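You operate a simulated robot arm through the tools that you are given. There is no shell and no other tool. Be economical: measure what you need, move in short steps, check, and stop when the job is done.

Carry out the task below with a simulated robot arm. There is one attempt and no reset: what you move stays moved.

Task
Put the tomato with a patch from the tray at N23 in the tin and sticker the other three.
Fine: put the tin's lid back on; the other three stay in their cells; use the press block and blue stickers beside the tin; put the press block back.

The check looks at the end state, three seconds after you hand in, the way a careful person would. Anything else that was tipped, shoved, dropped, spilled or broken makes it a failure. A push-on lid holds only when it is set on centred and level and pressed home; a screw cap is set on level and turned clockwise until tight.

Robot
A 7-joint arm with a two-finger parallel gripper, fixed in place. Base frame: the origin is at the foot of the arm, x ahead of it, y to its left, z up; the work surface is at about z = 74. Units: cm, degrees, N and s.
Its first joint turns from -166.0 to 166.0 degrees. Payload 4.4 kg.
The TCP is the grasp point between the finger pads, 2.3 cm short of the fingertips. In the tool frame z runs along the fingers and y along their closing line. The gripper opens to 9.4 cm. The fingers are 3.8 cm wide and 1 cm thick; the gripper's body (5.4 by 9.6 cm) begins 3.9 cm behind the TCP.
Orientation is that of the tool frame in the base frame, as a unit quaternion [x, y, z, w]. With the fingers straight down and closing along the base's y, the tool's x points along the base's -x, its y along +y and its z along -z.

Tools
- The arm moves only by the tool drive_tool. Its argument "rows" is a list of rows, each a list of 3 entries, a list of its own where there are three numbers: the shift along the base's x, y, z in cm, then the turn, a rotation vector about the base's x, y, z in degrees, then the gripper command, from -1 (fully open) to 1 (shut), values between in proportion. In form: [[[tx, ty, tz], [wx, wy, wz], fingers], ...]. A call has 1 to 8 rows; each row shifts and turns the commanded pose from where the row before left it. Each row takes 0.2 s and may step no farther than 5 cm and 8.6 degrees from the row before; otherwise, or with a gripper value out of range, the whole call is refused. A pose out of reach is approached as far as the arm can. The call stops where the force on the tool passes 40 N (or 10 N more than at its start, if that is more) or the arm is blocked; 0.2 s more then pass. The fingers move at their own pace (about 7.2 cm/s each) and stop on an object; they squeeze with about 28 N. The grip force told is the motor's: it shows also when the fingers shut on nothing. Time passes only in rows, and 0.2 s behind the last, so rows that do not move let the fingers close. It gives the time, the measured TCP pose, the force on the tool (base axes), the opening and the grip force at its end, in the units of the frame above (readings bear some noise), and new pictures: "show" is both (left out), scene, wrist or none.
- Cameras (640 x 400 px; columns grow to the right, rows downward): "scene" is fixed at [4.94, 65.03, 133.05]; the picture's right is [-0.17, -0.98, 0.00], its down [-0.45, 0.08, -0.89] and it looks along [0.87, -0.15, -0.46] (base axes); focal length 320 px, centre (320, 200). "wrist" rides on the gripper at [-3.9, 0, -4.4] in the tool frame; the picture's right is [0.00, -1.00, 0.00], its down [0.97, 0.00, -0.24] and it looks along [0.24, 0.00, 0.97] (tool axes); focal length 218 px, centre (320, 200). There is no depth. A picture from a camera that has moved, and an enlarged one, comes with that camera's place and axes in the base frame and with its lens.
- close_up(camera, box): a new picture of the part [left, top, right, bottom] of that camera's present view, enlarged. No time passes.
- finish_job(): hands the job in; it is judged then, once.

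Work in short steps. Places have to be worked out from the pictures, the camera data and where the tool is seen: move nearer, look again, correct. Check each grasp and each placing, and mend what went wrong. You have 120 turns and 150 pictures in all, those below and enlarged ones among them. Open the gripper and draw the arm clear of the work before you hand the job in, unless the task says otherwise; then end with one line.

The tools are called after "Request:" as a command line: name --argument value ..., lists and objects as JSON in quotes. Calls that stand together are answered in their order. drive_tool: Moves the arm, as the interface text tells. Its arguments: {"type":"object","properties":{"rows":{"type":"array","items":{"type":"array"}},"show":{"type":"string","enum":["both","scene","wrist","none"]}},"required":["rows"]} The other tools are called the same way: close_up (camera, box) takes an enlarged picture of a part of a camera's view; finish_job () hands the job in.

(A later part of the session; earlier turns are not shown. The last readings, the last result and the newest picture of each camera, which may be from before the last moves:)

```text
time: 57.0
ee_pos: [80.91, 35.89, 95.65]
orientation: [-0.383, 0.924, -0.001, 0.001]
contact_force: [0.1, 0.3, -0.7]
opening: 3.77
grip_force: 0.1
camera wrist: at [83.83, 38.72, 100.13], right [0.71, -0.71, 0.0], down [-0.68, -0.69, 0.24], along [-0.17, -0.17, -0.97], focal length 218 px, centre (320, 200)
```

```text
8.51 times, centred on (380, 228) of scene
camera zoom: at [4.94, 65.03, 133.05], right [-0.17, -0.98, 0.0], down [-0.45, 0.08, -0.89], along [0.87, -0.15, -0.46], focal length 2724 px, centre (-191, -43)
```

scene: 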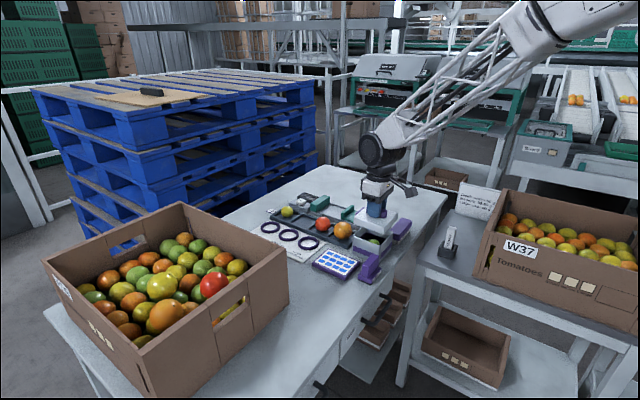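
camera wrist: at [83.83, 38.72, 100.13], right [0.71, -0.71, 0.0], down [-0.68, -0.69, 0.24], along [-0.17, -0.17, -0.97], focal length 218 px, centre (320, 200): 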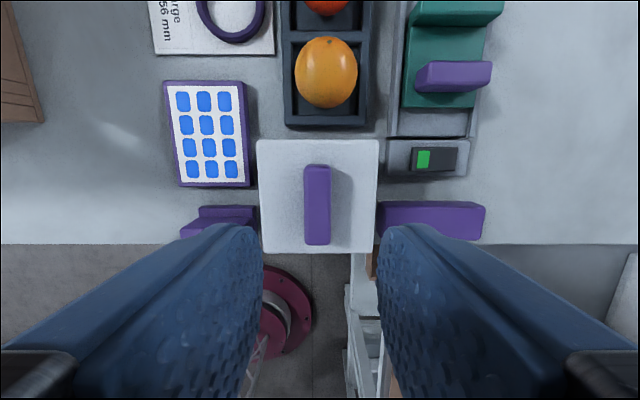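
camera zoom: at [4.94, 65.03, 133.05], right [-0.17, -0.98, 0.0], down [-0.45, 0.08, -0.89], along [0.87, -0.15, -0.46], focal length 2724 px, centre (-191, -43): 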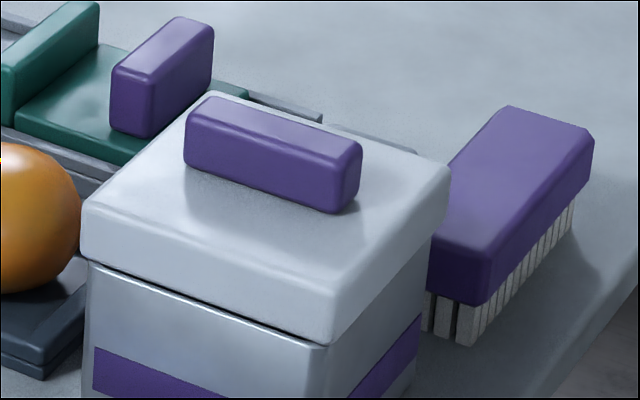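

The lid stays centred. I check the seam more closely.

Request:
close_up --camera "scene" --box '[350, 226, 398, 256]'

```text
13.33 times, centred on (374, 241) of scene
camera zoom: at [4.94, 65.03, 133.05], right [-0.17, -0.98, 0.0], down [-0.45, 0.08, -0.89], along [0.87, -0.15, -0.46], focal length 4268 px, centre (-400, -347)
```

zoom: 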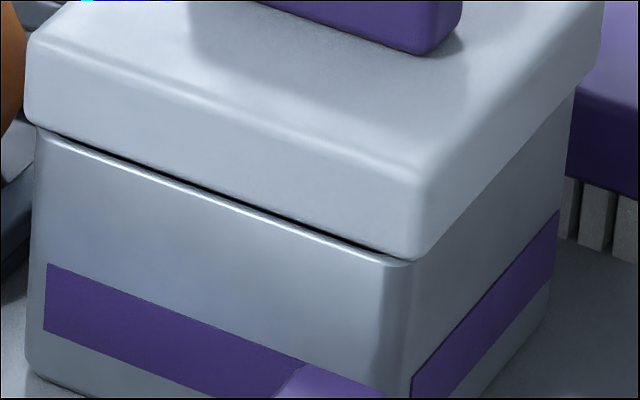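

The seam shows the lid's left face flush with the tin wall and the rim exposed: it rests ~0.3 cm too far in +e2, so not home. Regrip high, lift, shift (-0.22,+0.20), press again.

Request:
drive_tool --rows '[[[0, 0, -4], [0, 0, 0], 0.2], [[0, 0, -4], [0, 0, 0], 0.2], [[0, 0, -1.6], [0, 0, 0], 0.2], [[0, 0, 0], [0, 0, 0], 0.9], [[0, 0, 0], [0, 0, 0], 0.9], [[0, 0, 0.5], [0, 0, 0], 0.9], [[-0.22, 0.2, 0], [0, 0, 0], 0.9], [[0, 0, 0], [0, 0, 0], 0.9]]' --show "none"

Request:
close_up --camera "scene" --box '[350, 226, 398, 256]'

```text
time: 58.8
ee_pos: [80.55, 36.17, 86.59]
orientation: [-0.384, 0.924, -0.001, 0.001]
contact_force: [-0.5, -0.2, -0.6]
opening: 1.91
grip_force: 28.3
```

```text
13.33 times, centred on (374, 241) of scene
camera zoom: at [4.94, 65.03, 133.05], right [-0.17, -0.98, 0.0], down [-0.45, 0.08, -0.89], along [0.87, -0.15, -0.46], focal length 4268 px, centre (-400, -347)
```

zoom: 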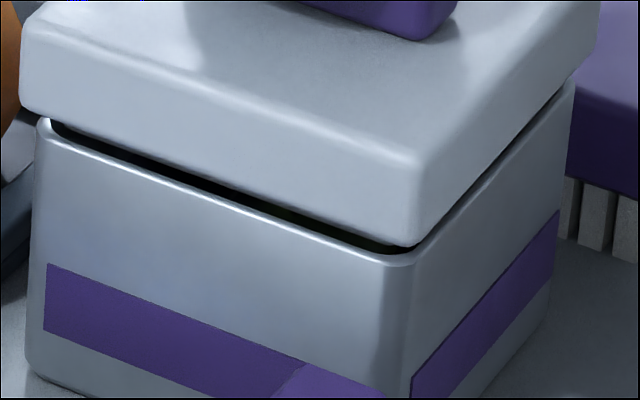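

Now near symmetric (left 16, right 24 px). A touch more (-0.05,+0.07) and press.

Request:
drive_tool --rows '[[[-0.06, 0.06, -0.3], [0, 0, 0], 0.9], [[0, 0, -0.2], [0, 0, 0], 0.9], [[0, 0, -0.15], [0, 0, 0], 0.9], [[0, 0, -0.15], [0, 0, 0], 0.9], [[0, 0, -0.15], [0, 0, 0], 0.9], [[0, 0, -0.15], [0, 0, 0], 0.9], [[0, 0, -0.15], [0, 0, 0], 0.9], [[0, 0, -0.15], [0, 0, 0], 0.9]]' --show "none"

Request:
close_up --camera "scene" --box '[350, 226, 398, 256]'

```text
time: 60.3
ee_pos: [80.61, 36.13, 85.73]
orientation: [-0.384, 0.923, -0.001, 0.002]
contact_force: [-0.2, -0.4, 1.6]
opening: 1.9
grip_force: 27.7
stopped in row 7: the force on the tool passed its limit (the readings are from after the stop); the commanded pose is now the measured one
```

```text
13.33 times, centred on (374, 241) of scene
camera zoom: at [4.94, 65.03, 133.05], right [-0.17, -0.98, 0.0], down [-0.45, 0.08, -0.89], along [0.87, -0.15, -0.46], focal length 4268 px, centre (-400, -347)
```

zoom: 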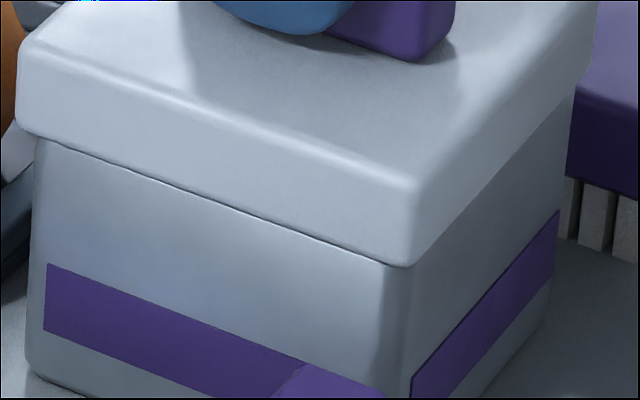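

Now the lid encloses both faces, symmetric. Release and rise.

Request:
drive_tool --rows '[[[0, 0, 0], [0, 0, 0], 0.5], [[0, 0, 0], [0, 0, 0], 0.3], [[0, 0, 0], [0, 0, 0], 0.2], [[0, 0, 2], [0, 0, 0], 0.2], [[0, 0, 4], [0, 0, 0], 0.2], [[0, 0, 4], [0, 0, 0], 0.2]]' --show "wrist"

Request:
close_up --camera "scene" --box '[350, 226, 398, 256]'

```text
time: 61.7
ee_pos: [80.45, 35.83, 95.62]
orientation: [-0.385, 0.923, -0.001, 0.002]
contact_force: [0.7, -0.4, -0.7]
opening: 3.74
grip_force: 0.1
camera wrist: at [83.2, 38.66, 100.08], right [0.71, -0.71, 0.0], down [-0.69, -0.69, 0.24], along [-0.17, -0.17, -0.97], focal length 218 px, centre (320, 200)
```

wrist: 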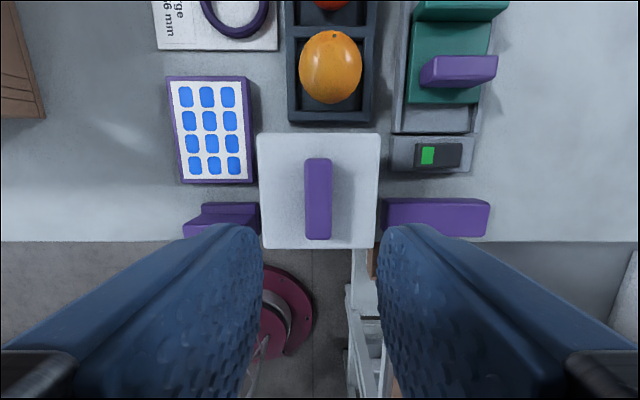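

```text
13.33 times, centred on (374, 241) of scene
camera zoom: at [4.94, 65.03, 133.05], right [-0.17, -0.98, 0.0], down [-0.45, 0.08, -0.89], along [0.87, -0.15, -0.46], focal length 4268 px, centre (-400, -347)
```

zoom: 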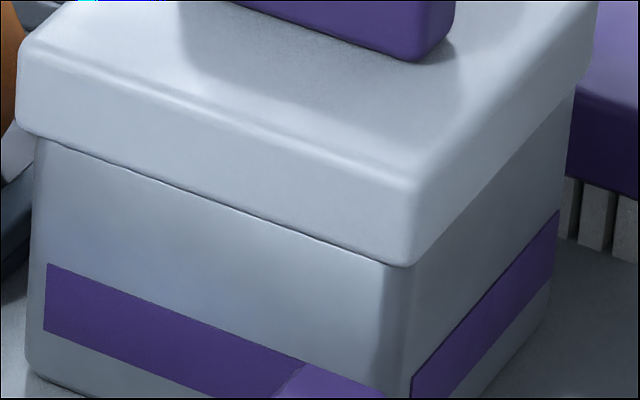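

Lid looks level and centred. One verifying press on the handle top with closed fingers (watching that it doesn't slide).

Request:
drive_tool --rows '[[[0.1, 0.2, -4], [0, 0, 0], 1], [[0, 0, -3], [0, 0, 0], 1], [[0, 0, -0.7], [0, 0, 0], 1], [[0, 0, -0.3], [0, 0, 0], 1], [[0, 0, -0.2], [0, 0, 0], 1], [[0, 0, -0.2], [0, 0, 0], 1], [[0, 0, -0.2], [0, 0, 0], 1]]' --show "none"

Request:
close_up --camera "scene" --box '[350, 226, 398, 256]'

```text
time: 63.3
ee_pos: [80.86, 36.39, 87.55]
orientation: [-0.385, 0.923, -0.001, 0.004]
contact_force: [-13.1, -2.1, 37.6]
opening: 0.0
grip_force: 28.6
```

```text
13.33 times, centred on (374, 241) of scene
camera zoom: at [4.94, 65.03, 133.05], right [-0.17, -0.98, 0.0], down [-0.45, 0.08, -0.89], along [0.87, -0.15, -0.46], focal length 4268 px, centre (-400, -347)
```

zoom: 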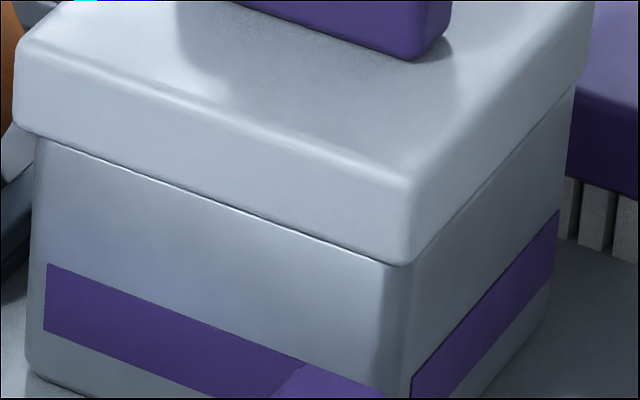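

The lid slid 0.09 cm outward with the fingertip's lateral yield. While still pressed, I drag it back with a small (-0.25,-0.2) motion.

Request:
drive_tool --rows '[[[-0.15, -0.1, 0], [0, 0, 0], 1], [[-0.15, -0.1, 0], [0, 0, 0], 1]]' --show "none"

Request:
close_up --camera "scene" --box '[350, 226, 398, 256]'

```text
time: 64.0
ee_pos: [80.65, 36.26, 87.6]
orientation: [-0.384, 0.923, -0.002, 0.006]
contact_force: [0.1, -0.3, 6.9]
opening: 0.0
grip_force: 27.5
stopped in row 2: the force on the tool passed its limit (the readings are from after the stop); the commanded pose is now the measured one
```

```text
13.33 times, centred on (374, 241) of scene
camera zoom: at [4.94, 65.03, 133.05], right [-0.17, -0.98, 0.0], down [-0.45, 0.08, -0.89], along [0.87, -0.15, -0.46], focal length 4268 px, centre (-400, -347)
```

zoom: 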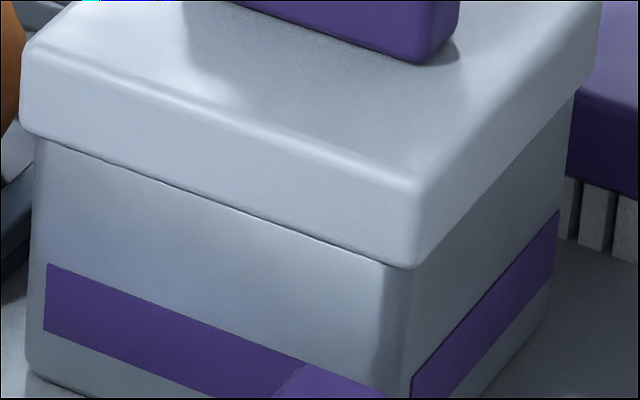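

The lid is centred on both faces at its original height. Now I test the reach over the farthest (yellow) tomato with a tilted tool before picking up the press block.

Request:
drive_tool --rows '[[[0, 0, 4], [-0.35, 0.45, -7.5], 0.5], [[0, 0, 4], [0, 0, -7.5], 0.5], [[3.5, 3, 0], [3.75, -6.5, 0], 0.5], [[3.5, 3, 0], [3.75, -6.5, 0], 0.5], [[3.5, 3, 0], [3.75, -6.5, 0], 0.5], [[3.5, 3, 0], [3.75, -6.5, 0], 0.5], [[3.5, 3, 0], [3.75, -6.5, 0], 0.5], [[3.5, 3.5, 0], [0, 0, 0], 0.5]]' --show "none"

Request:
drive_tool --rows '[[[2.8, 3.5, -1], [0, 0, 0], 0.5], [[0, 1, -3.5], [0, 0, 0], 0.5], [[0, 0, -3.5], [0, 0, 0], 0.5], [[0, 0, -2.5], [0, 0, 0], 0.5]]'

```text
time: 65.8
ee_pos: [101.92, 54.68, 95.31]
orientation: [-0.244, 0.914, 0.079, 0.313]
contact_force: [-0.2, 0.1, 0.5]
opening: 2.36
grip_force: 0.1
```

```text
time: 66.8
ee_pos: [104.5, 59.67, 84.92]
orientation: [-0.245, 0.915, 0.079, 0.312]
contact_force: [-0.5, -0.1, 0.2]
opening: 2.33
grip_force: 0.1
camera wrist: at [104.92, 59.82, 90.87], right [0.5, -0.87, 0.01], down [-0.79, -0.46, -0.4], along [0.35, 0.19, -0.92], focal length 218 px, centre (320, 200)
```

scene: 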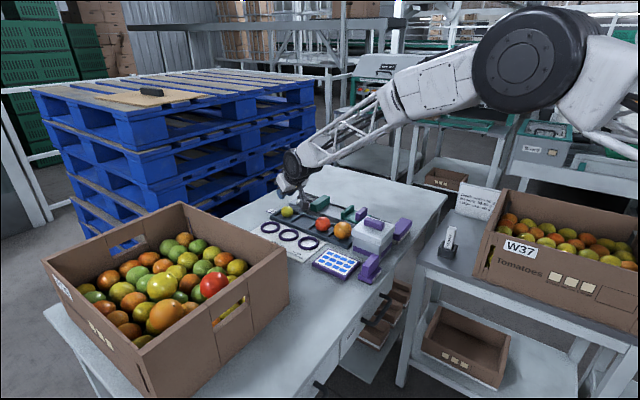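
wrist: 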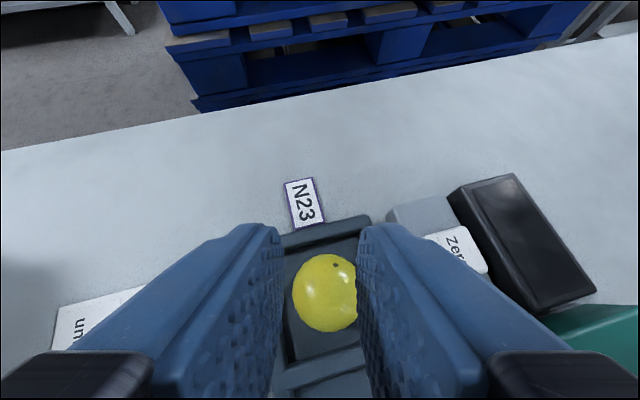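

Reach over the yellow tomato is fine at 37.5° tilt. Now I back off and swing to the press block, with the tilt plane along its handle so the block can be held level.

Request:
drive_tool --rows '[[[0, 0, 4.5], [0, 0, 0], -0.3], [[-3.8, -1.6, 1.5], [0, 0, -7.5], -0.3], [[-3.8, -1.6, 1], [0, 0, -7.5], -0.3], [[-3.8, -1.6, 1], [0, 0, -7.5], -0.3], [[-3.8, -1.6, 0], [0, 0, -7.5], -0.3], [[-3.8, -1.6, 0], [0, 0, -7.5], -0.3], [[-3.8, -1.6, 0], [0, 0, -7.5], -0.3]]' --show "none"

Request:
drive_tool --rows '[[[-3.8, -1.6, 0], [0, 0, -7.5], -0.3], [[-3.8, -1.6, 0], [0, 0, -7.5], -0.3], [[-3.8, -1.6, 0], [0, 0, -7.5], -0.3], [[-3.6, -1.5, -1], [0, 0, -7.5], -0.3]]'

```text
time: 68.4
ee_pos: [81.34, 49.8, 93.04]
orientation: [0.124, 0.939, -0.045, 0.319]
contact_force: [0.9, 0.3, -0.9]
opening: 6.1
grip_force: 0.0
```

```text
time: 69.4
ee_pos: [66.3, 43.43, 92.17]
orientation: [0.363, 0.875, -0.126, 0.296]
contact_force: [-0.6, 0.4, -0.4]
opening: 6.12
grip_force: 0.1
camera wrist: at [66.65, 43.24, 97.97], right [-0.71, -0.71, 0.01], down [-0.65, 0.65, -0.4], along [0.28, -0.29, -0.92], focal length 218 px, centre (320, 200)
```

scene: 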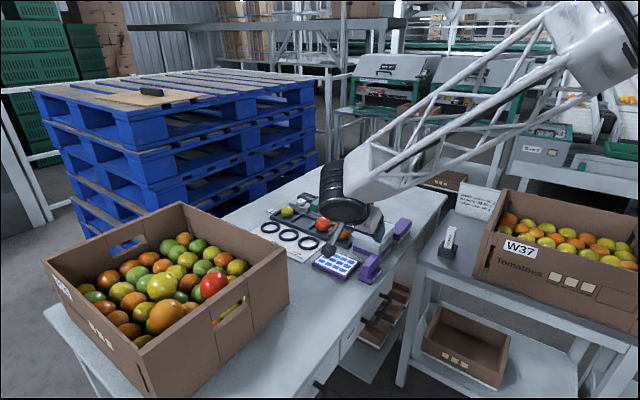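
wrist: 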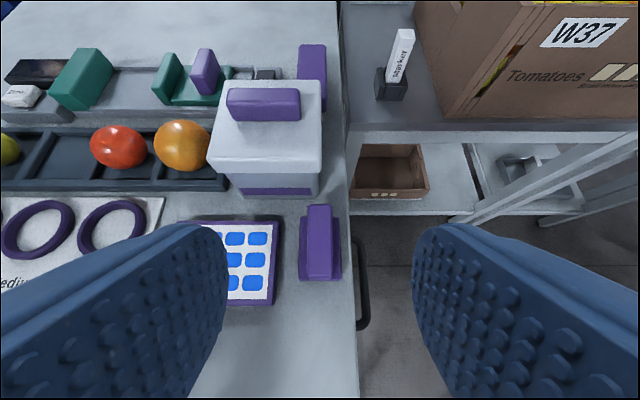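

The block is in view ahead. I enlarge it.

Request:
close_up --camera "wrist" --box '[220, 180, 380, 320]'

Request:
close_up --camera "scene" --box '[340, 240, 400, 290]'

```text
2.86 times, centred on (300, 250) of wrist
camera zoom: at [66.65, 43.24, 97.97], right [-0.71, -0.71, 0.01], down [-0.65, 0.65, -0.4], along [0.28, -0.29, -0.92], focal length 624 px, centre (377, 57)
```

zoom: 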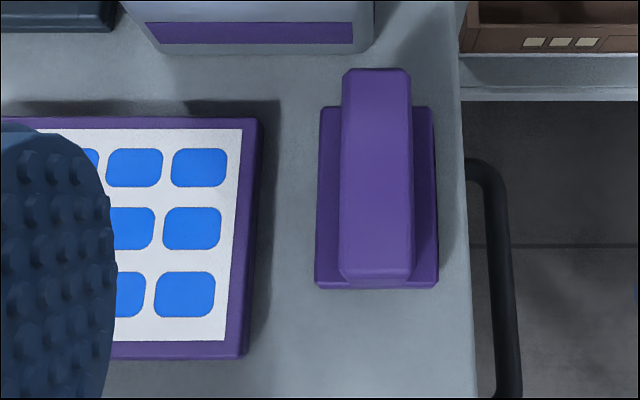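

```text
8.00 times, centred on (370, 265) of scene
camera zoom: at [4.94, 65.03, 133.05], right [-0.17, -0.98, 0.0], down [-0.45, 0.08, -0.89], along [0.87, -0.15, -0.46], focal length 2561 px, centre (-80, -320)
```

zoom: 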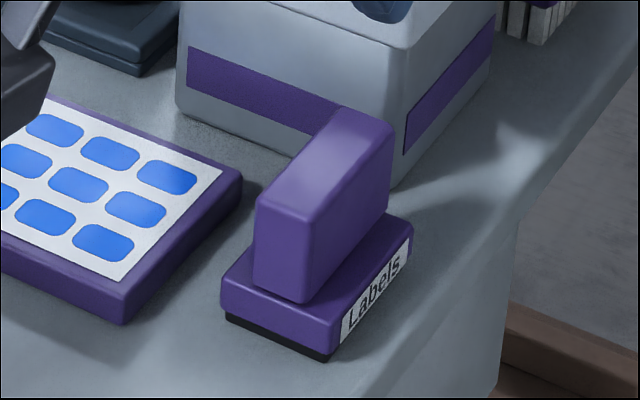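

Block handle centre ≈ (69.85,39.85), handle z ≈ 75.3–78.2, aligned with the tool. Approach the handle along the tool axis with narrowed fingers.

Request:
drive_tool --rows '[[[0.3, -0.3, -4], [0, 0, 0], 0.1], [[0.4, -0.4, -4.5], [0, 0, 0], 0.1], [[0.1, -0.1, -1.2], [0, 0, 0], 0.1]]'

Request:
close_up --camera "scene" --box '[320, 215, 410, 290]'

```text
time: 70.2
ee_pos: [67.23, 42.5, 82.31]
orientation: [0.362, 0.875, -0.125, 0.295]
contact_force: [-0.1, -0.2, 0.2]
opening: 4.25
grip_force: 0.1
camera wrist: at [67.58, 42.27, 88.24], right [-0.71, -0.71, 0.01], down [-0.65, 0.65, -0.4], along [0.28, -0.29, -0.92], focal length 218 px, centre (320, 200)
```

scene: 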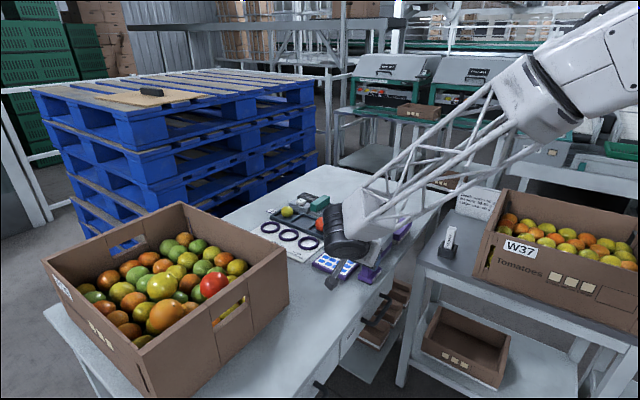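
wrist: 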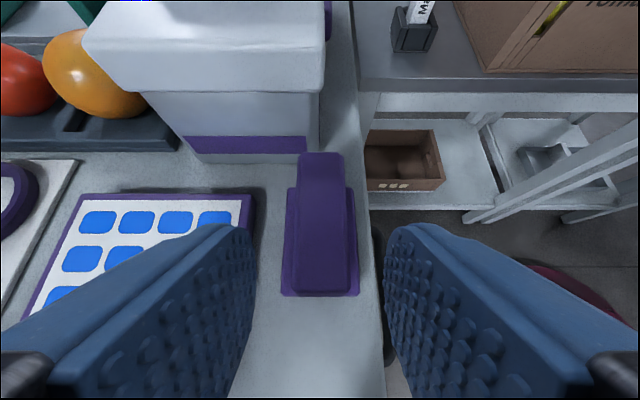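

```text
5.33 times, centred on (365, 252) of scene
camera zoom: at [4.94, 65.03, 133.05], right [-0.17, -0.98, 0.0], down [-0.45, 0.08, -0.89], along [0.87, -0.15, -0.46], focal length 1707 px, centre (80, -80)
```

zoom: 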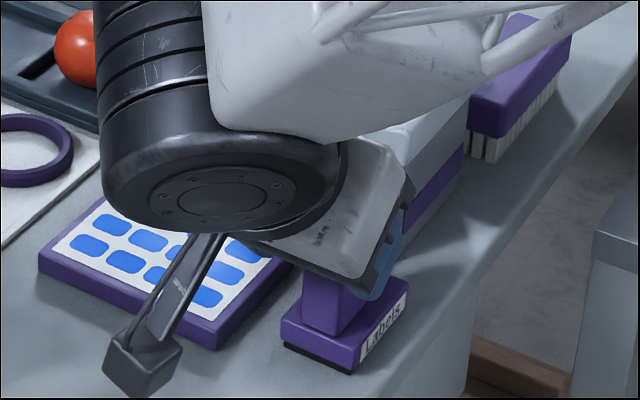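

Aligned. Slide in to the grasp point and close.

Request:
drive_tool --rows '[[[0.8, -0.8, -1.5], [0, 0, 0], 0.1], [[0.8, -0.8, -1.3], [0, 0, 0], 0.1], [[0.5, -0.5, -0.9], [0, 0, 0], 0.1]]' --show "none"

Request:
drive_tool --rows '[[[0, 0, 0], [0, 0, 0], 0.9], [[0, 0, 0], [0, 0, 0], 0.9], [[0, 0, 0], [0, 0, 0], 0.9]]'

Request:
close_up --camera "scene" --box '[320, 215, 410, 290]'

```text
time: 71.2
ee_pos: [69.65, 40.65, 78.97]
orientation: [0.363, 0.875, -0.123, 0.296]
contact_force: [-0.2, -0.5, 6.7]
opening: 4.26
grip_force: 0.2
stopped in row 3: the force on the tool passed its limit (the readings are from after the stop); the commanded pose is now the measured one
```

```text
time: 72.0
ee_pos: [69.7, 40.61, 78.91]
orientation: [0.362, 0.875, -0.122, 0.296]
contact_force: [2.8, 1.1, 18.6]
opening: 2.16
grip_force: 27.8
camera wrist: at [70.0, 40.29, 84.87], right [-0.71, -0.71, 0.0], down [-0.65, 0.65, -0.4], along [0.28, -0.28, -0.92], focal length 218 px, centre (320, 200)
```

scene: 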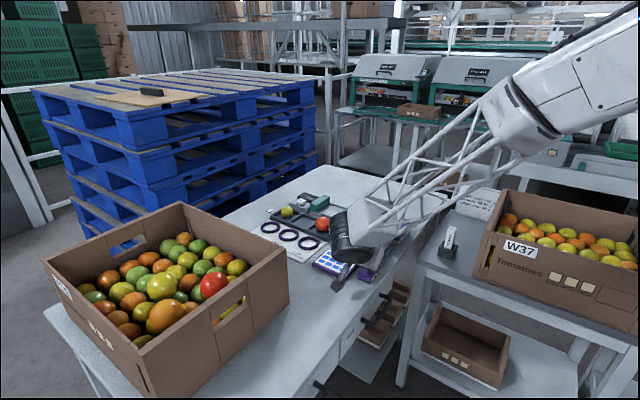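
wrist: 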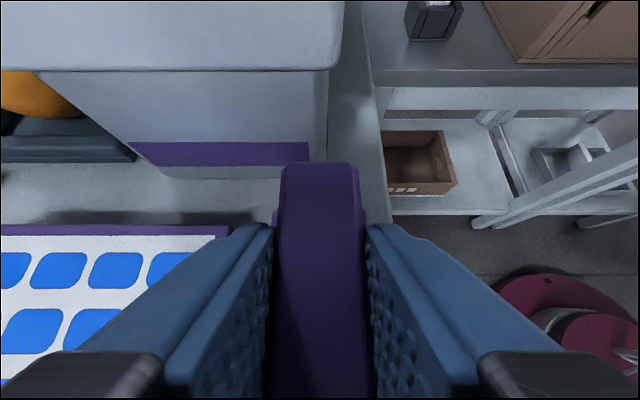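

```text
5.33 times, centred on (365, 252) of scene
camera zoom: at [4.94, 65.03, 133.05], right [-0.17, -0.98, 0.0], down [-0.45, 0.08, -0.89], along [0.87, -0.15, -0.46], focal length 1707 px, centre (80, -80)
```

zoom: 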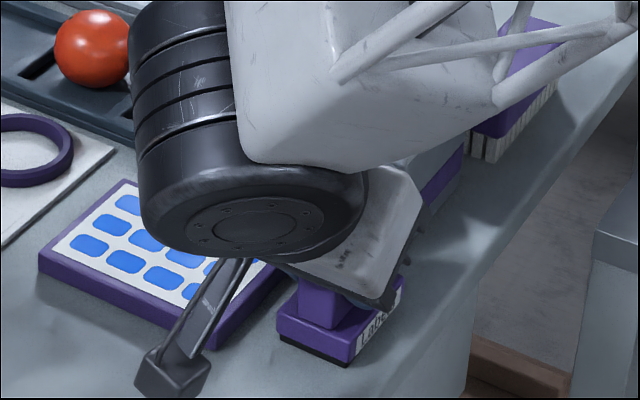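

Block handle held (2.16 cm). Reference pose for putting back: TCP (69.7,40.6,78.9), this yaw/tilt. Lift it and move over the near-right sticker of the sheet.

Request:
drive_tool --rows '[[[0, 0, 1], [0, 0, 0], 0.9], [[0, 0, 2.5], [0, 0, 0], 0.9], [[0, 0, 2.5], [0, 0, 0], 0.9], [[2, 2.2, 0], [0, 0, 0], 0.9], [[2.1, 2.2, 0], [0, 0, 0], 0.9]]'

Request:
close_up --camera "scene" --box '[310, 215, 400, 290]'

```text
time: 73.2
ee_pos: [73.69, 44.87, 84.9]
orientation: [0.363, 0.875, -0.124, 0.296]
contact_force: [-0.4, 0.2, -0.7]
opening: 2.15
grip_force: 27.9
camera wrist: at [74.05, 44.55, 90.84], right [-0.71, -0.71, 0.0], down [-0.65, 0.65, -0.4], along [0.28, -0.28, -0.92], focal length 218 px, centre (320, 200)
```

scene: 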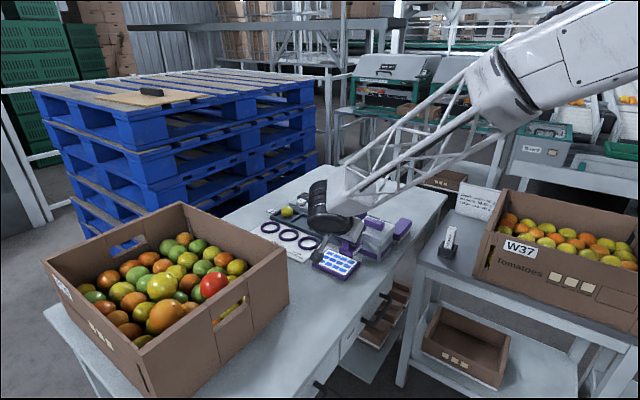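
wrist: 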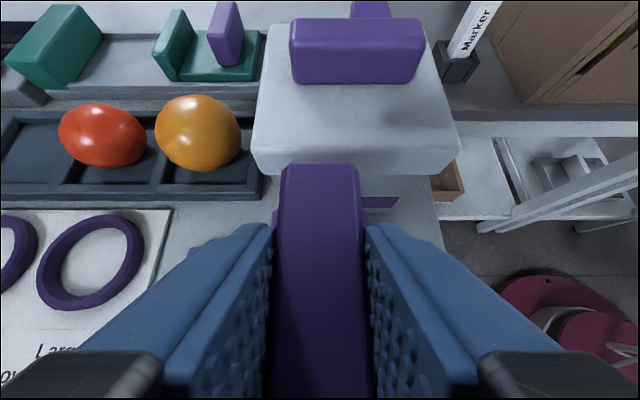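

```text
5.33 times, centred on (355, 252) of scene
camera zoom: at [4.94, 65.03, 133.05], right [-0.17, -0.98, 0.0], down [-0.45, 0.08, -0.89], along [0.87, -0.15, -0.46], focal length 1707 px, centre (133, -80)
```

zoom: 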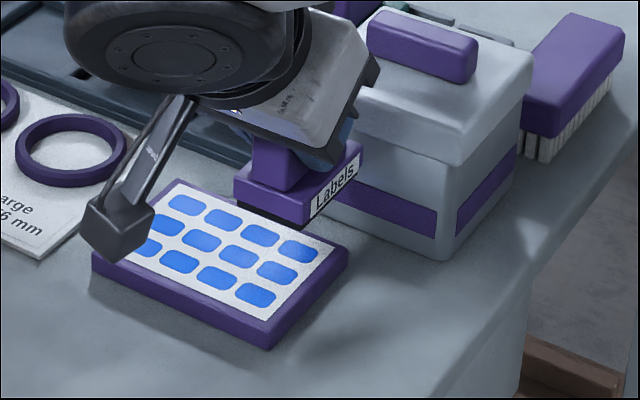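

The block is level and over the near-right sticker (~(74.8,44.2)). Lower to just above the sheet.

Request:
drive_tool --rows '[[[0.4, -0.1, -2], [0, 0, 0], 0.9], [[0, 0, -2], [0, 0, 0], 0.9], [[0, 0, -0.3], [0, 0, 0], 0.9]]' --show "none"

Request:
close_up --camera "scene" --box '[310, 215, 400, 290]'

```text
time: 74.0
ee_pos: [74.15, 44.91, 80.6]
orientation: [0.362, 0.875, -0.123, 0.297]
contact_force: [-0.1, 0.1, -1.1]
opening: 2.15
grip_force: 27.7
```

```text
5.33 times, centred on (355, 252) of scene
camera zoom: at [4.94, 65.03, 133.05], right [-0.17, -0.98, 0.0], down [-0.45, 0.08, -0.89], along [0.87, -0.15, -0.46], focal length 1707 px, centre (133, -80)
```

zoom: 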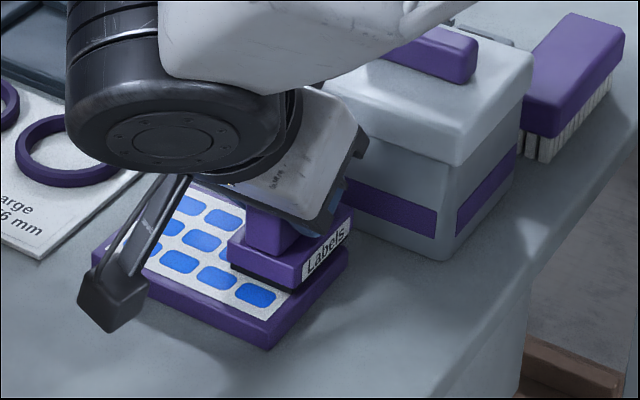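

Almost touching; press in small steps.

Request:
drive_tool --rows '[[[0, 0, -0.2], [0, 0, 0], 0.9], [[0, 0, -0.15], [0, 0, 0], 0.9], [[0, 0, -0.1], [0, 0, 0], 0.9]]' --show "none"

Request:
drive_tool --rows '[[[0, 0, -0.1], [0, 0, 0], 0.9], [[0, 0, -0.1], [0, 0, 0], 0.9]]' --show "none"

```text
time: 74.8
ee_pos: [74.17, 44.86, 80.33]
orientation: [0.363, 0.874, -0.124, 0.298]
contact_force: [-4.2, -2.9, 25.1]
opening: 2.16
grip_force: 28.2
```

```text
time: 75.2
ee_pos: [74.19, 44.9, 80.39]
orientation: [0.363, 0.874, -0.122, 0.299]
contact_force: [-0.6, -1.4, 2.9]
opening: 2.22
grip_force: 27.7
stopped in row 2: the force on the tool passed its limit (the readings are from after the stop); the commanded pose is now the measured one
```

Pressed firmly on the sheet. Lift and check whether a sticker came along.

Request:
drive_tool --rows '[[[0, 0, 2], [0, 0, 0], 0.9], [[0, 0, 4], [0, 0, 0], 0.9], [[0, 0, 4], [0, 0, 0], 0.9]]' --show "none"

Request:
close_up --camera "scene" --box '[300, 200, 400, 280]'

```text
time: 76.0
ee_pos: [73.77, 45.07, 90.24]
orientation: [0.363, 0.875, -0.123, 0.297]
contact_force: [-0.6, -0.1, -2.0]
opening: 2.18
grip_force: 28.0
```

```text
5.00 times, centred on (350, 240) of scene
camera zoom: at [4.94, 65.03, 133.05], right [-0.17, -0.98, 0.0], down [-0.45, 0.08, -0.89], along [0.87, -0.15, -0.46], focal length 1600 px, centre (170, 0)
```

zoom: 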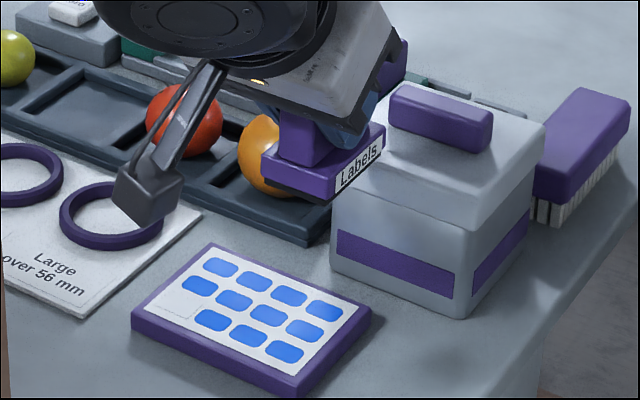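

One sticker has left the sheet (far-left one), so the block carries it. Now to the orange tomato at (88.9,43.15): yaw to azimuth −15° keeps the strut clear of the tin.

Request:
drive_tool --rows '[[[3.6, -0.4, 0], [0, 0, 7.5], 0.9], [[3.6, -0.4, 0], [0, 0, 7.5], 0.9], [[3.6, -0.4, 0], [0, 0, 7.5], 0.9], [[3.6, -0.5, 0], [0, 0, 7.5], 0.9]]'

Request:
close_up --camera "scene" --box '[290, 180, 400, 260]'

```text
time: 77.0
ee_pos: [88.46, 43.3, 89.89]
orientation: [0.123, 0.939, -0.041, 0.32]
contact_force: [0.9, -0.6, -0.9]
opening: 2.16
grip_force: 28.6
camera wrist: at [88.89, 43.21, 95.84], right [-0.26, -0.97, 0.0], down [-0.88, 0.24, -0.4], along [0.39, -0.1, -0.92], focal length 218 px, centre (320, 200)
```

scene: 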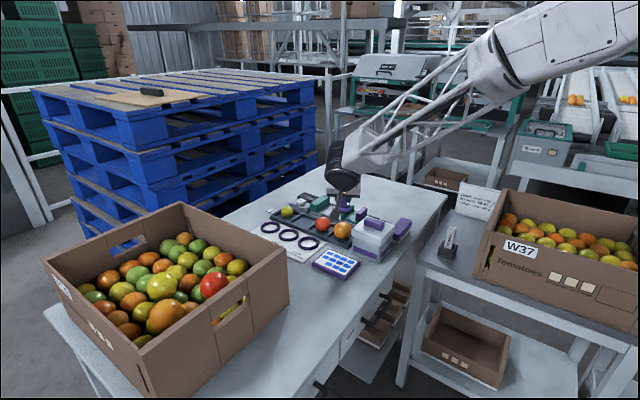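
wrist: 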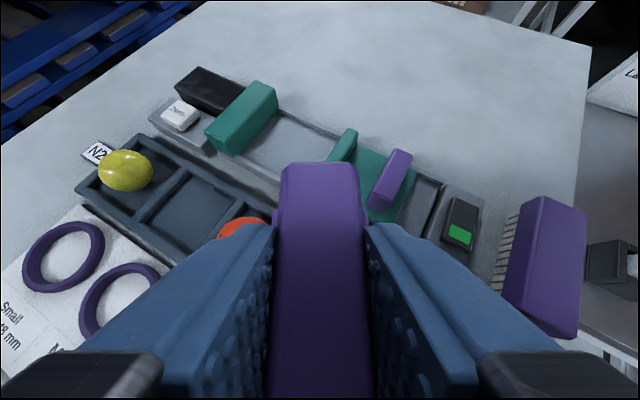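

```text
5.00 times, centred on (345, 220) of scene
camera zoom: at [4.94, 65.03, 133.05], right [-0.17, -0.98, 0.0], down [-0.45, 0.08, -0.89], along [0.87, -0.15, -0.46], focal length 1600 px, centre (195, 100)
```

zoom: 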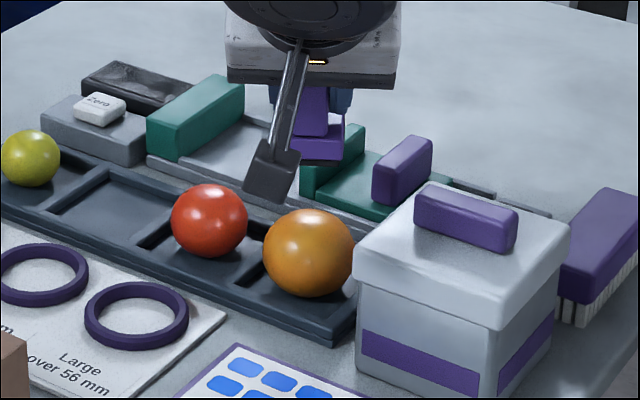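

Block is over the orange tomato within ~0.2 cm. Correct (-0.2,+0.15) and lower to just above it.

Request:
drive_tool --rows '[[[-0.2, 0.15, -2], [0, 0, 0], 0.9], [[0, 0, -1.5], [0, 0, 0], 0.9]]' --show "none"

Request:
close_up --camera "scene" --box '[300, 190, 390, 255]'

```text
time: 77.6
ee_pos: [88.21, 43.42, 86.5]
orientation: [0.125, 0.938, -0.041, 0.319]
contact_force: [-0.4, 0.0, -1.1]
opening: 2.17
grip_force: 28.4
```

```text
6.15 times, centred on (345, 222) of scene
camera zoom: at [4.94, 65.03, 133.05], right [-0.17, -0.98, 0.0], down [-0.45, 0.08, -0.89], along [0.87, -0.15, -0.46], focal length 1970 px, centre (166, 62)
```

zoom: 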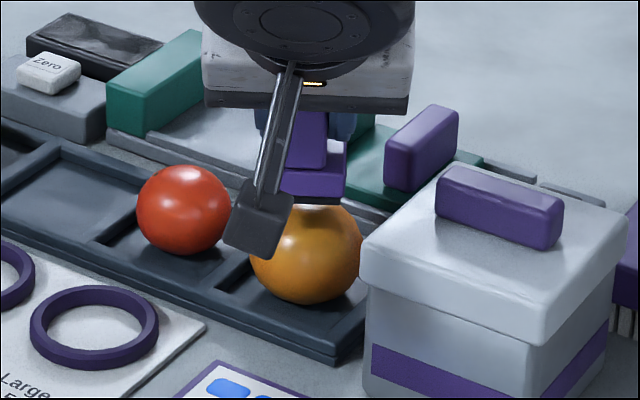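

Small downward steps to contact.

Request:
drive_tool --rows '[[[0, 0, -0.4], [0, 0, 0], 0.9], [[0, 0, -0.3], [0, 0, 0], 0.9], [[0, 0, -0.2], [0, 0, 0], 0.9]]' --show "none"

Request:
drive_tool --rows '[[[0, 0, -0.2], [0, 0, 0], 0.9], [[0, 0, -0.2], [0, 0, 0], 0.9]]' --show "none"

```text
time: 78.4
ee_pos: [88.4, 43.44, 85.83]
orientation: [0.125, 0.938, -0.042, 0.319]
contact_force: [-0.5, -0.2, -1.0]
opening: 2.18
grip_force: 27.7
```

```text
time: 79.0
ee_pos: [88.3, 43.25, 85.53]
orientation: [0.124, 0.939, -0.041, 0.319]
contact_force: [-1.2, 0.6, -0.9]
opening: 2.17
grip_force: 27.9
```

Request:
drive_tool --rows '[[[0, 0, -0.15], [0, 0, 0], 0.9], [[0, 0, -0.15], [0, 0, 0], 0.9]]' --show "none"

Request:
drive_tool --rows '[[[0, 0, -0.15], [0, 0, 0], 0.9], [[0, 0, -0.15], [0, 0, 0], 0.9]]' --show "none"

Request:
close_up --camera "scene" --box '[300, 190, 390, 255]'

```text
time: 79.6
ee_pos: [88.29, 43.46, 85.27]
orientation: [0.124, 0.938, -0.041, 0.32]
contact_force: [-0.2, -1.2, -0.7]
opening: 2.18
grip_force: 27.9
```

```text
time: 80.2
ee_pos: [88.3, 43.4, 84.95]
orientation: [0.124, 0.939, -0.041, 0.32]
contact_force: [-0.2, 0.1, -0.9]
opening: 2.17
grip_force: 28.1
```

```text
6.15 times, centred on (345, 222) of scene
camera zoom: at [4.94, 65.03, 133.05], right [-0.17, -0.98, 0.0], down [-0.45, 0.08, -0.89], along [0.87, -0.15, -0.46], focal length 1970 px, centre (166, 62)
```

zoom: 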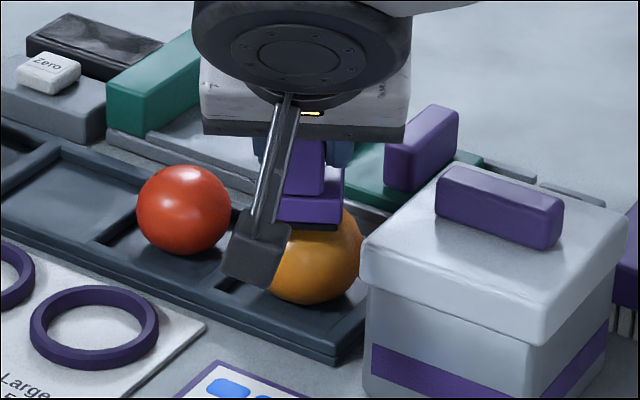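

Nearly on it; continue in 0.15 cm steps.

Request:
drive_tool --rows '[[[0, 0, -0.15], [0, 0, 0], 0.9], [[0, 0, -0.15], [0, 0, 0], 0.9]]' --show "none"

Request:
drive_tool --rows '[[[0, 0, -0.15], [0, 0, 0], 0.9], [[0, 0, -0.1], [0, 0, 0], 0.9]]' --show "none"

```text
time: 80.8
ee_pos: [88.16, 43.38, 84.64]
orientation: [0.124, 0.939, -0.041, 0.32]
contact_force: [-0.7, -0.6, 4.5]
opening: 2.16
grip_force: 28.1
```

```text
time: 81.4
ee_pos: [88.36, 43.39, 84.5]
orientation: [0.124, 0.938, -0.04, 0.322]
contact_force: [-6.9, -5.5, 36.4]
opening: 2.18
grip_force: 27.7
```

Contact, 36 N. Lift and inspect the tomato.

Request:
drive_tool --rows '[[[0, 0, 1], [0, 0, 0], 0.9], [[0, 0, 4], [0, 0, 0], 0.9], [[-3, 1, 2], [0, 0, 0], 0.9], [[-4, 1, 1], [0, 0, -7.5], 0.9], [[-4, 1, 0], [0, 0, -7.5], 0.9]]' --show "wrist"

Request:
close_up --camera "scene" --box '[290, 190, 400, 280]'

```text
time: 82.6
ee_pos: [77.2, 45.94, 92.2]
orientation: [0.246, 0.914, -0.083, 0.311]
contact_force: [-0.1, -0.2, -0.4]
opening: 2.19
grip_force: 27.9
camera wrist: at [77.63, 45.83, 98.05], right [-0.5, -0.86, 0.0], down [-0.79, 0.46, -0.4], along [0.35, -0.2, -0.92], focal length 218 px, centre (320, 200)
```

wrist: 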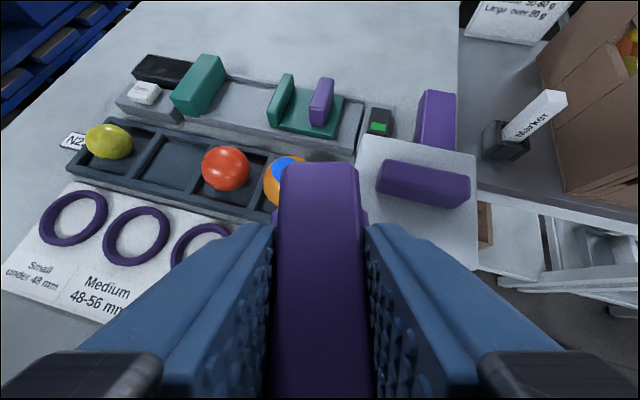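

```text
4.44 times, centred on (345, 235) of scene
camera zoom: at [4.94, 65.03, 133.05], right [-0.17, -0.98, 0.0], down [-0.45, 0.08, -0.89], along [0.87, -0.15, -0.46], focal length 1423 px, centre (209, 44)
```

zoom: 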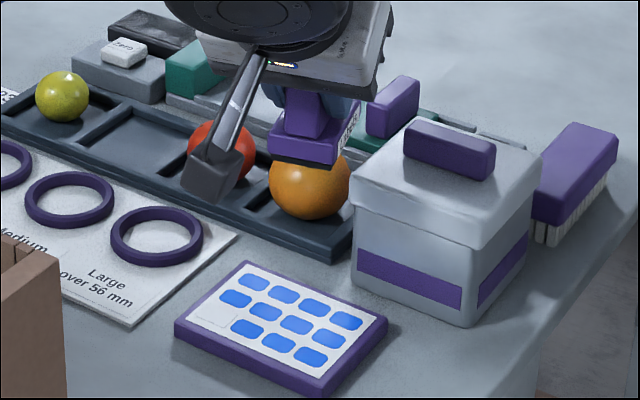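

The blue sticker is on the orange tomato. Back to the sheet for the second sticker.

Request:
drive_tool --rows '[[[-1.5, -0.5, -2], [0, 0, -7.5], 0.9], [[-1.5, -0.5, -2], [0, 0, -7.5], 0.9], [[0, 0, -4], [0, 0, 0], 0.9], [[0, 0, -3], [0, 0, 0], 0.9], [[0, 0, -0.5], [0, 0, 0], 0.9]]' --show "none"

Request:
drive_tool --rows '[[[0, 0, -0.2], [0, 0, 0], 0.9], [[0, 0, -0.15], [0, 0, 0], 0.9]]' --show "none"

Request:
close_up --camera "scene" --box '[310, 215, 400, 290]'

```text
time: 83.8
ee_pos: [74.51, 45.45, 80.84]
orientation: [0.363, 0.874, -0.123, 0.298]
contact_force: [0.7, -0.8, -1.0]
opening: 2.2
grip_force: 27.7
```

```text
time: 84.4
ee_pos: [74.41, 45.33, 80.36]
orientation: [0.364, 0.874, -0.123, 0.298]
contact_force: [0.0, -0.2, -1.0]
opening: 2.16
grip_force: 28.5
```

```text
5.33 times, centred on (355, 252) of scene
camera zoom: at [4.94, 65.03, 133.05], right [-0.17, -0.98, 0.0], down [-0.45, 0.08, -0.89], along [0.87, -0.15, -0.46], focal length 1707 px, centre (133, -80)
```

zoom: 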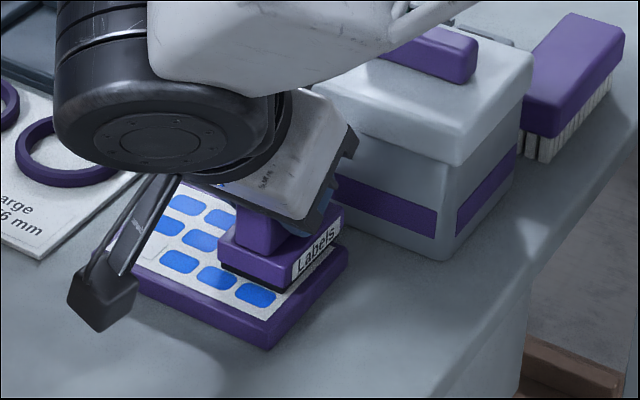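

Continue pressing.

Request:
drive_tool --rows '[[[0, 0, -0.15], [0, 0, 0], 0.9], [[0, 0, -0.1], [0, 0, 0], 0.9]]' --show "none"

Request:
drive_tool --rows '[[[0, 0, -0.1], [0, 0, 0], 0.9], [[0, 0, -0.1], [0, 0, 0], 0.9]]' --show "none"

```text
time: 85.0
ee_pos: [74.29, 45.38, 80.36]
orientation: [0.363, 0.874, -0.122, 0.298]
contact_force: [-0.5, -3.9, 11.5]
opening: 2.13
grip_force: 28.3
```

```text
time: 85.7
ee_pos: [74.42, 45.39, 80.26]
orientation: [0.363, 0.874, -0.121, 0.299]
contact_force: [-0.4, -1.1, 3.2]
opening: 2.15
grip_force: 28.2
stopped in row 2: the force on the tool passed its limit (the readings are from after the stop); the commanded pose is now the measured one
```

Lift and check the sheet, moving toward the red tomato (94.3,48.4) with azimuth 0°.

Request:
drive_tool --rows '[[[0, 0, 2], [0, 0, 0], 0.9], [[0, 0, 4], [0, 0, 0], 0.9], [[1, 0, 4], [0, 0, 7.5], 0.9], [[3.7, 0.6, 0], [0, 0, 7.5], 0.9], [[3.7, 0.6, 0], [0, 0, 7.5], 0.9], [[3.7, 0.6, 0], [0, 0, 7.5], 0.9], [[3.7, 0.6, 0], [0, 0, 7.5], 0.9], [[3.4, 0.6, 0], [0, 0, 7.5], 0.9]]' --show "wrist"

Request:
close_up --camera "scene" --box '[280, 180, 400, 280]'

```text
time: 87.5
ee_pos: [93.41, 48.6, 90.53]
orientation: [-0.001, 0.947, 0.003, 0.323]
contact_force: [0.3, 0.6, -1.2]
opening: 2.16
grip_force: 27.8
camera wrist: at [93.93, 48.51, 96.35], right [0.0, -1.0, 0.0], down [-0.92, 0.0, -0.4], along [0.4, 0.0, -0.92], focal length 218 px, centre (320, 200)
```

wrist: 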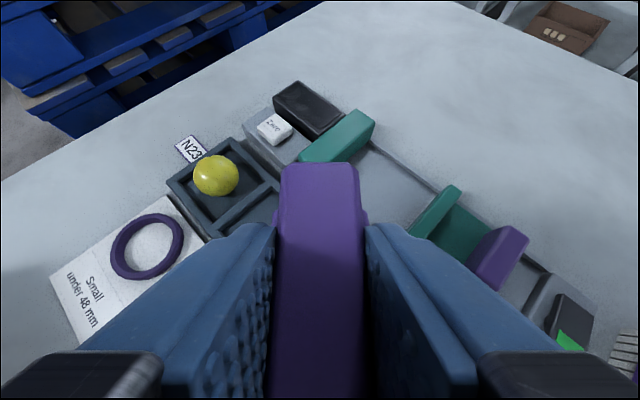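

```text
4.00 times, centred on (340, 230) of scene
camera zoom: at [4.94, 65.03, 133.05], right [-0.17, -0.98, 0.0], down [-0.45, 0.08, -0.89], along [0.87, -0.15, -0.46], focal length 1280 px, centre (240, 80)
```

zoom: 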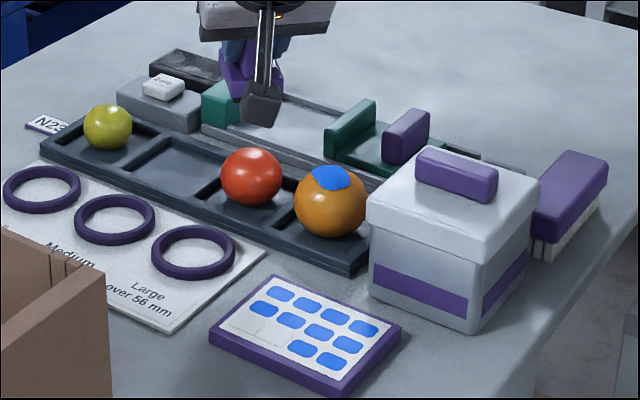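

Second sticker picked up; lower the block over the red tomato.

Request:
drive_tool --rows '[[[0.15, 0.15, -3], [0, 0, 0], 0.9], [[0, 0, -2.2], [0, 0, 0], 0.9], [[0, 0, -0.2], [0, 0, 0], 0.9]]' --show "none"

Request:
close_up --camera "scene" --box '[280, 185, 370, 250]'

```text
time: 88.2
ee_pos: [93.79, 48.67, 84.94]
orientation: [0.001, 0.947, 0.003, 0.322]
contact_force: [-0.1, 0.2, -0.9]
opening: 2.17
grip_force: 28.2
```

```text
6.15 times, centred on (325, 218) of scene
camera zoom: at [4.94, 65.03, 133.05], right [-0.17, -0.98, 0.0], down [-0.45, 0.08, -0.89], along [0.87, -0.15, -0.46], focal length 1970 px, centre (289, 92)
```

zoom: 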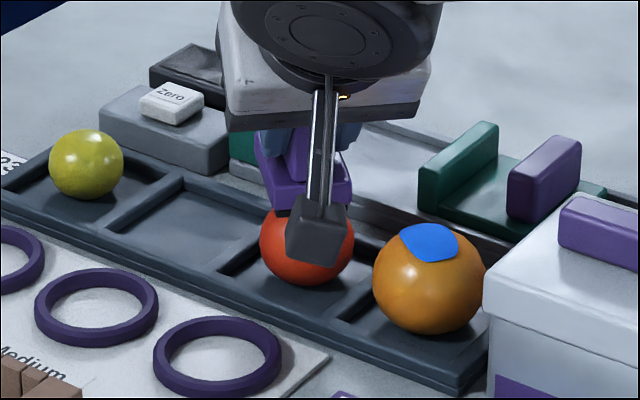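

Continue down in small steps.

Request:
drive_tool --rows '[[[0, 0, -0.15], [0, 0, 0], 0.9], [[0, 0, -0.15], [0, 0, 0], 0.9]]' --show "none"

Request:
drive_tool --rows '[[[0, 0, -0.15], [0, 0, 0], 0.9], [[0, 0, -0.15], [0, 0, 0], 0.9]]' --show "none"

Request:
drive_tool --rows '[[[0, 0, -0.15], [0, 0, 0], 0.9], [[0, 0, -0.15], [0, 0, 0], 0.9]]' --show "none"

```text
time: 88.8
ee_pos: [93.72, 48.72, 84.7]
orientation: [0.001, 0.947, 0.002, 0.322]
contact_force: [1.2, -0.2, -0.6]
opening: 2.17
grip_force: 28.0
```

```text
time: 89.5
ee_pos: [93.79, 48.57, 84.46]
orientation: [0.001, 0.947, 0.002, 0.322]
contact_force: [0.2, -0.3, -1.5]
opening: 2.18
grip_force: 28.1
```

```text
time: 90.0
ee_pos: [93.77, 48.54, 84.13]
orientation: [0.001, 0.947, 0.003, 0.322]
contact_force: [-0.5, -0.3, -0.3]
opening: 2.16
grip_force: 27.6
```

Request:
drive_tool --rows '[[[0, 0, -0.15], [0, 0, 0], 0.9], [[0, 0, -0.15], [0, 0, 0], 0.9]]' --show "none"

Request:
drive_tool --rows '[[[0, 0, -0.15], [0, 0, 0], 0.9], [[0, 0, -0.1], [0, 0, 0], 0.9]]' --show "none"

Request:
close_up --camera "scene" --box '[280, 185, 370, 250]'

```text
time: 90.7
ee_pos: [93.85, 48.71, 84.02]
orientation: [0.001, 0.946, 0.003, 0.324]
contact_force: [-2.0, -3.5, 20.9]
opening: 2.15
grip_force: 28.2
```

```text
time: 91.2
ee_pos: [93.75, 48.73, 83.96]
orientation: [0.001, 0.946, 0.004, 0.325]
contact_force: [0.7, 1.6, 5.4]
opening: 2.16
grip_force: 28.0
stopped in row 2: the force on the tool passed its limit (the readings are from after the stop); the commanded pose is now the measured one
```

```text
6.15 times, centred on (325, 218) of scene
camera zoom: at [4.94, 65.03, 133.05], right [-0.17, -0.98, 0.0], down [-0.45, 0.08, -0.89], along [0.87, -0.15, -0.46], focal length 1970 px, centre (289, 92)
```

zoom: 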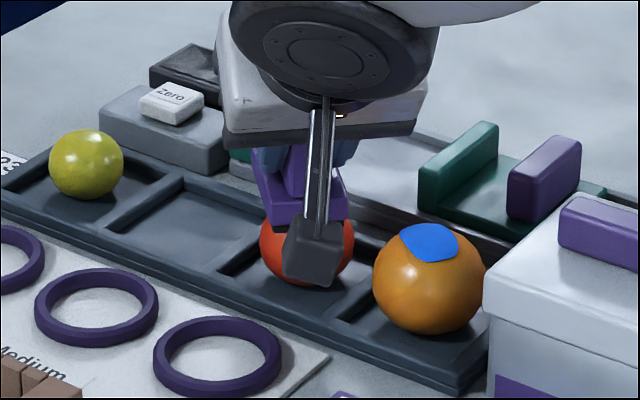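

Pressed. Lift and return toward the sheet.

Request:
drive_tool --rows '[[[0, 0, 1], [0, 0, 0], 0.9], [[0, 0, 4.5], [0, 0, 0], 0.9], [[-3.2, -0.6, 2], [0, 0, -7.5], 0.9], [[-3.2, -0.6, 0], [0, 0, -7.5], 0.9], [[-3.2, -0.6, 0], [0, 0, -7.5], 0.9], [[-3.2, -0.6, 0], [0, 0, -7.5], 0.9], [[-3.2, -0.6, 0], [0, 0, -7.5], 0.9], [[-3.2, -0.6, 0], [0, 0, -7.5], 0.9]]' --show "none"

Request:
close_up --camera "scene" --box '[270, 185, 400, 285]'

```text
time: 93.0
ee_pos: [74.46, 45.06, 91.36]
orientation: [0.364, 0.873, -0.122, 0.301]
contact_force: [-0.1, 0.2, -1.6]
opening: 2.17
grip_force: 28.3
```

```text
4.00 times, centred on (335, 235) of scene
camera zoom: at [4.94, 65.03, 133.05], right [-0.17, -0.98, 0.0], down [-0.45, 0.08, -0.89], along [0.87, -0.15, -0.46], focal length 1280 px, centre (260, 60)
```

zoom: 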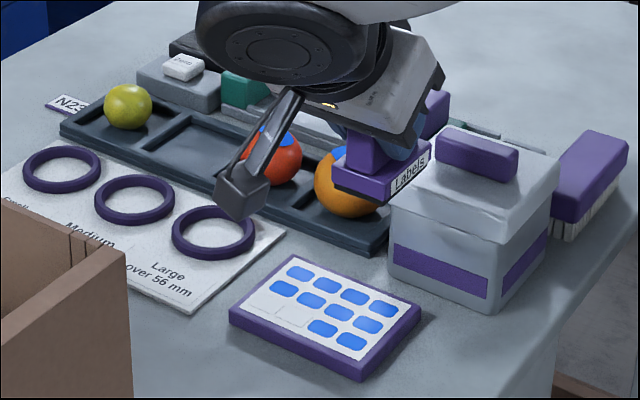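

Red tomato has its sticker. Now the third sticker.

Request:
drive_tool --rows '[[[0, 0.2, -4.5], [0, 0, 0], 0.9], [[0, 0, -4.5], [0, 0, 0], 0.9], [[0, 0, -1.3], [0, 0, 0], 0.9]]' --show "none"

Request:
drive_tool --rows '[[[0, 0, -0.2], [0, 0, 0], 0.9], [[0, 0, -0.15], [0, 0, 0], 0.9], [[0, 0, -0.1], [0, 0, 0], 0.9]]' --show "none"

Request:
drive_tool --rows '[[[0, 0, -0.1], [0, 0, 0], 0.9], [[0, 0, -0.1], [0, 0, 0], 0.9]]' --show "none"

```text
time: 93.8
ee_pos: [74.49, 45.26, 80.94]
orientation: [0.364, 0.873, -0.122, 0.301]
contact_force: [0.7, 0.2, 0.0]
opening: 2.17
grip_force: 27.4
```

```text
time: 94.6
ee_pos: [74.55, 45.31, 80.53]
orientation: [0.362, 0.874, -0.121, 0.302]
contact_force: [0.0, -0.3, -1.7]
opening: 2.2
grip_force: 27.6
```

```text
time: 95.2
ee_pos: [74.53, 45.33, 80.45]
orientation: [0.363, 0.873, -0.121, 0.301]
contact_force: [-0.6, -0.2, -1.2]
opening: 2.17
grip_force: 28.2
```

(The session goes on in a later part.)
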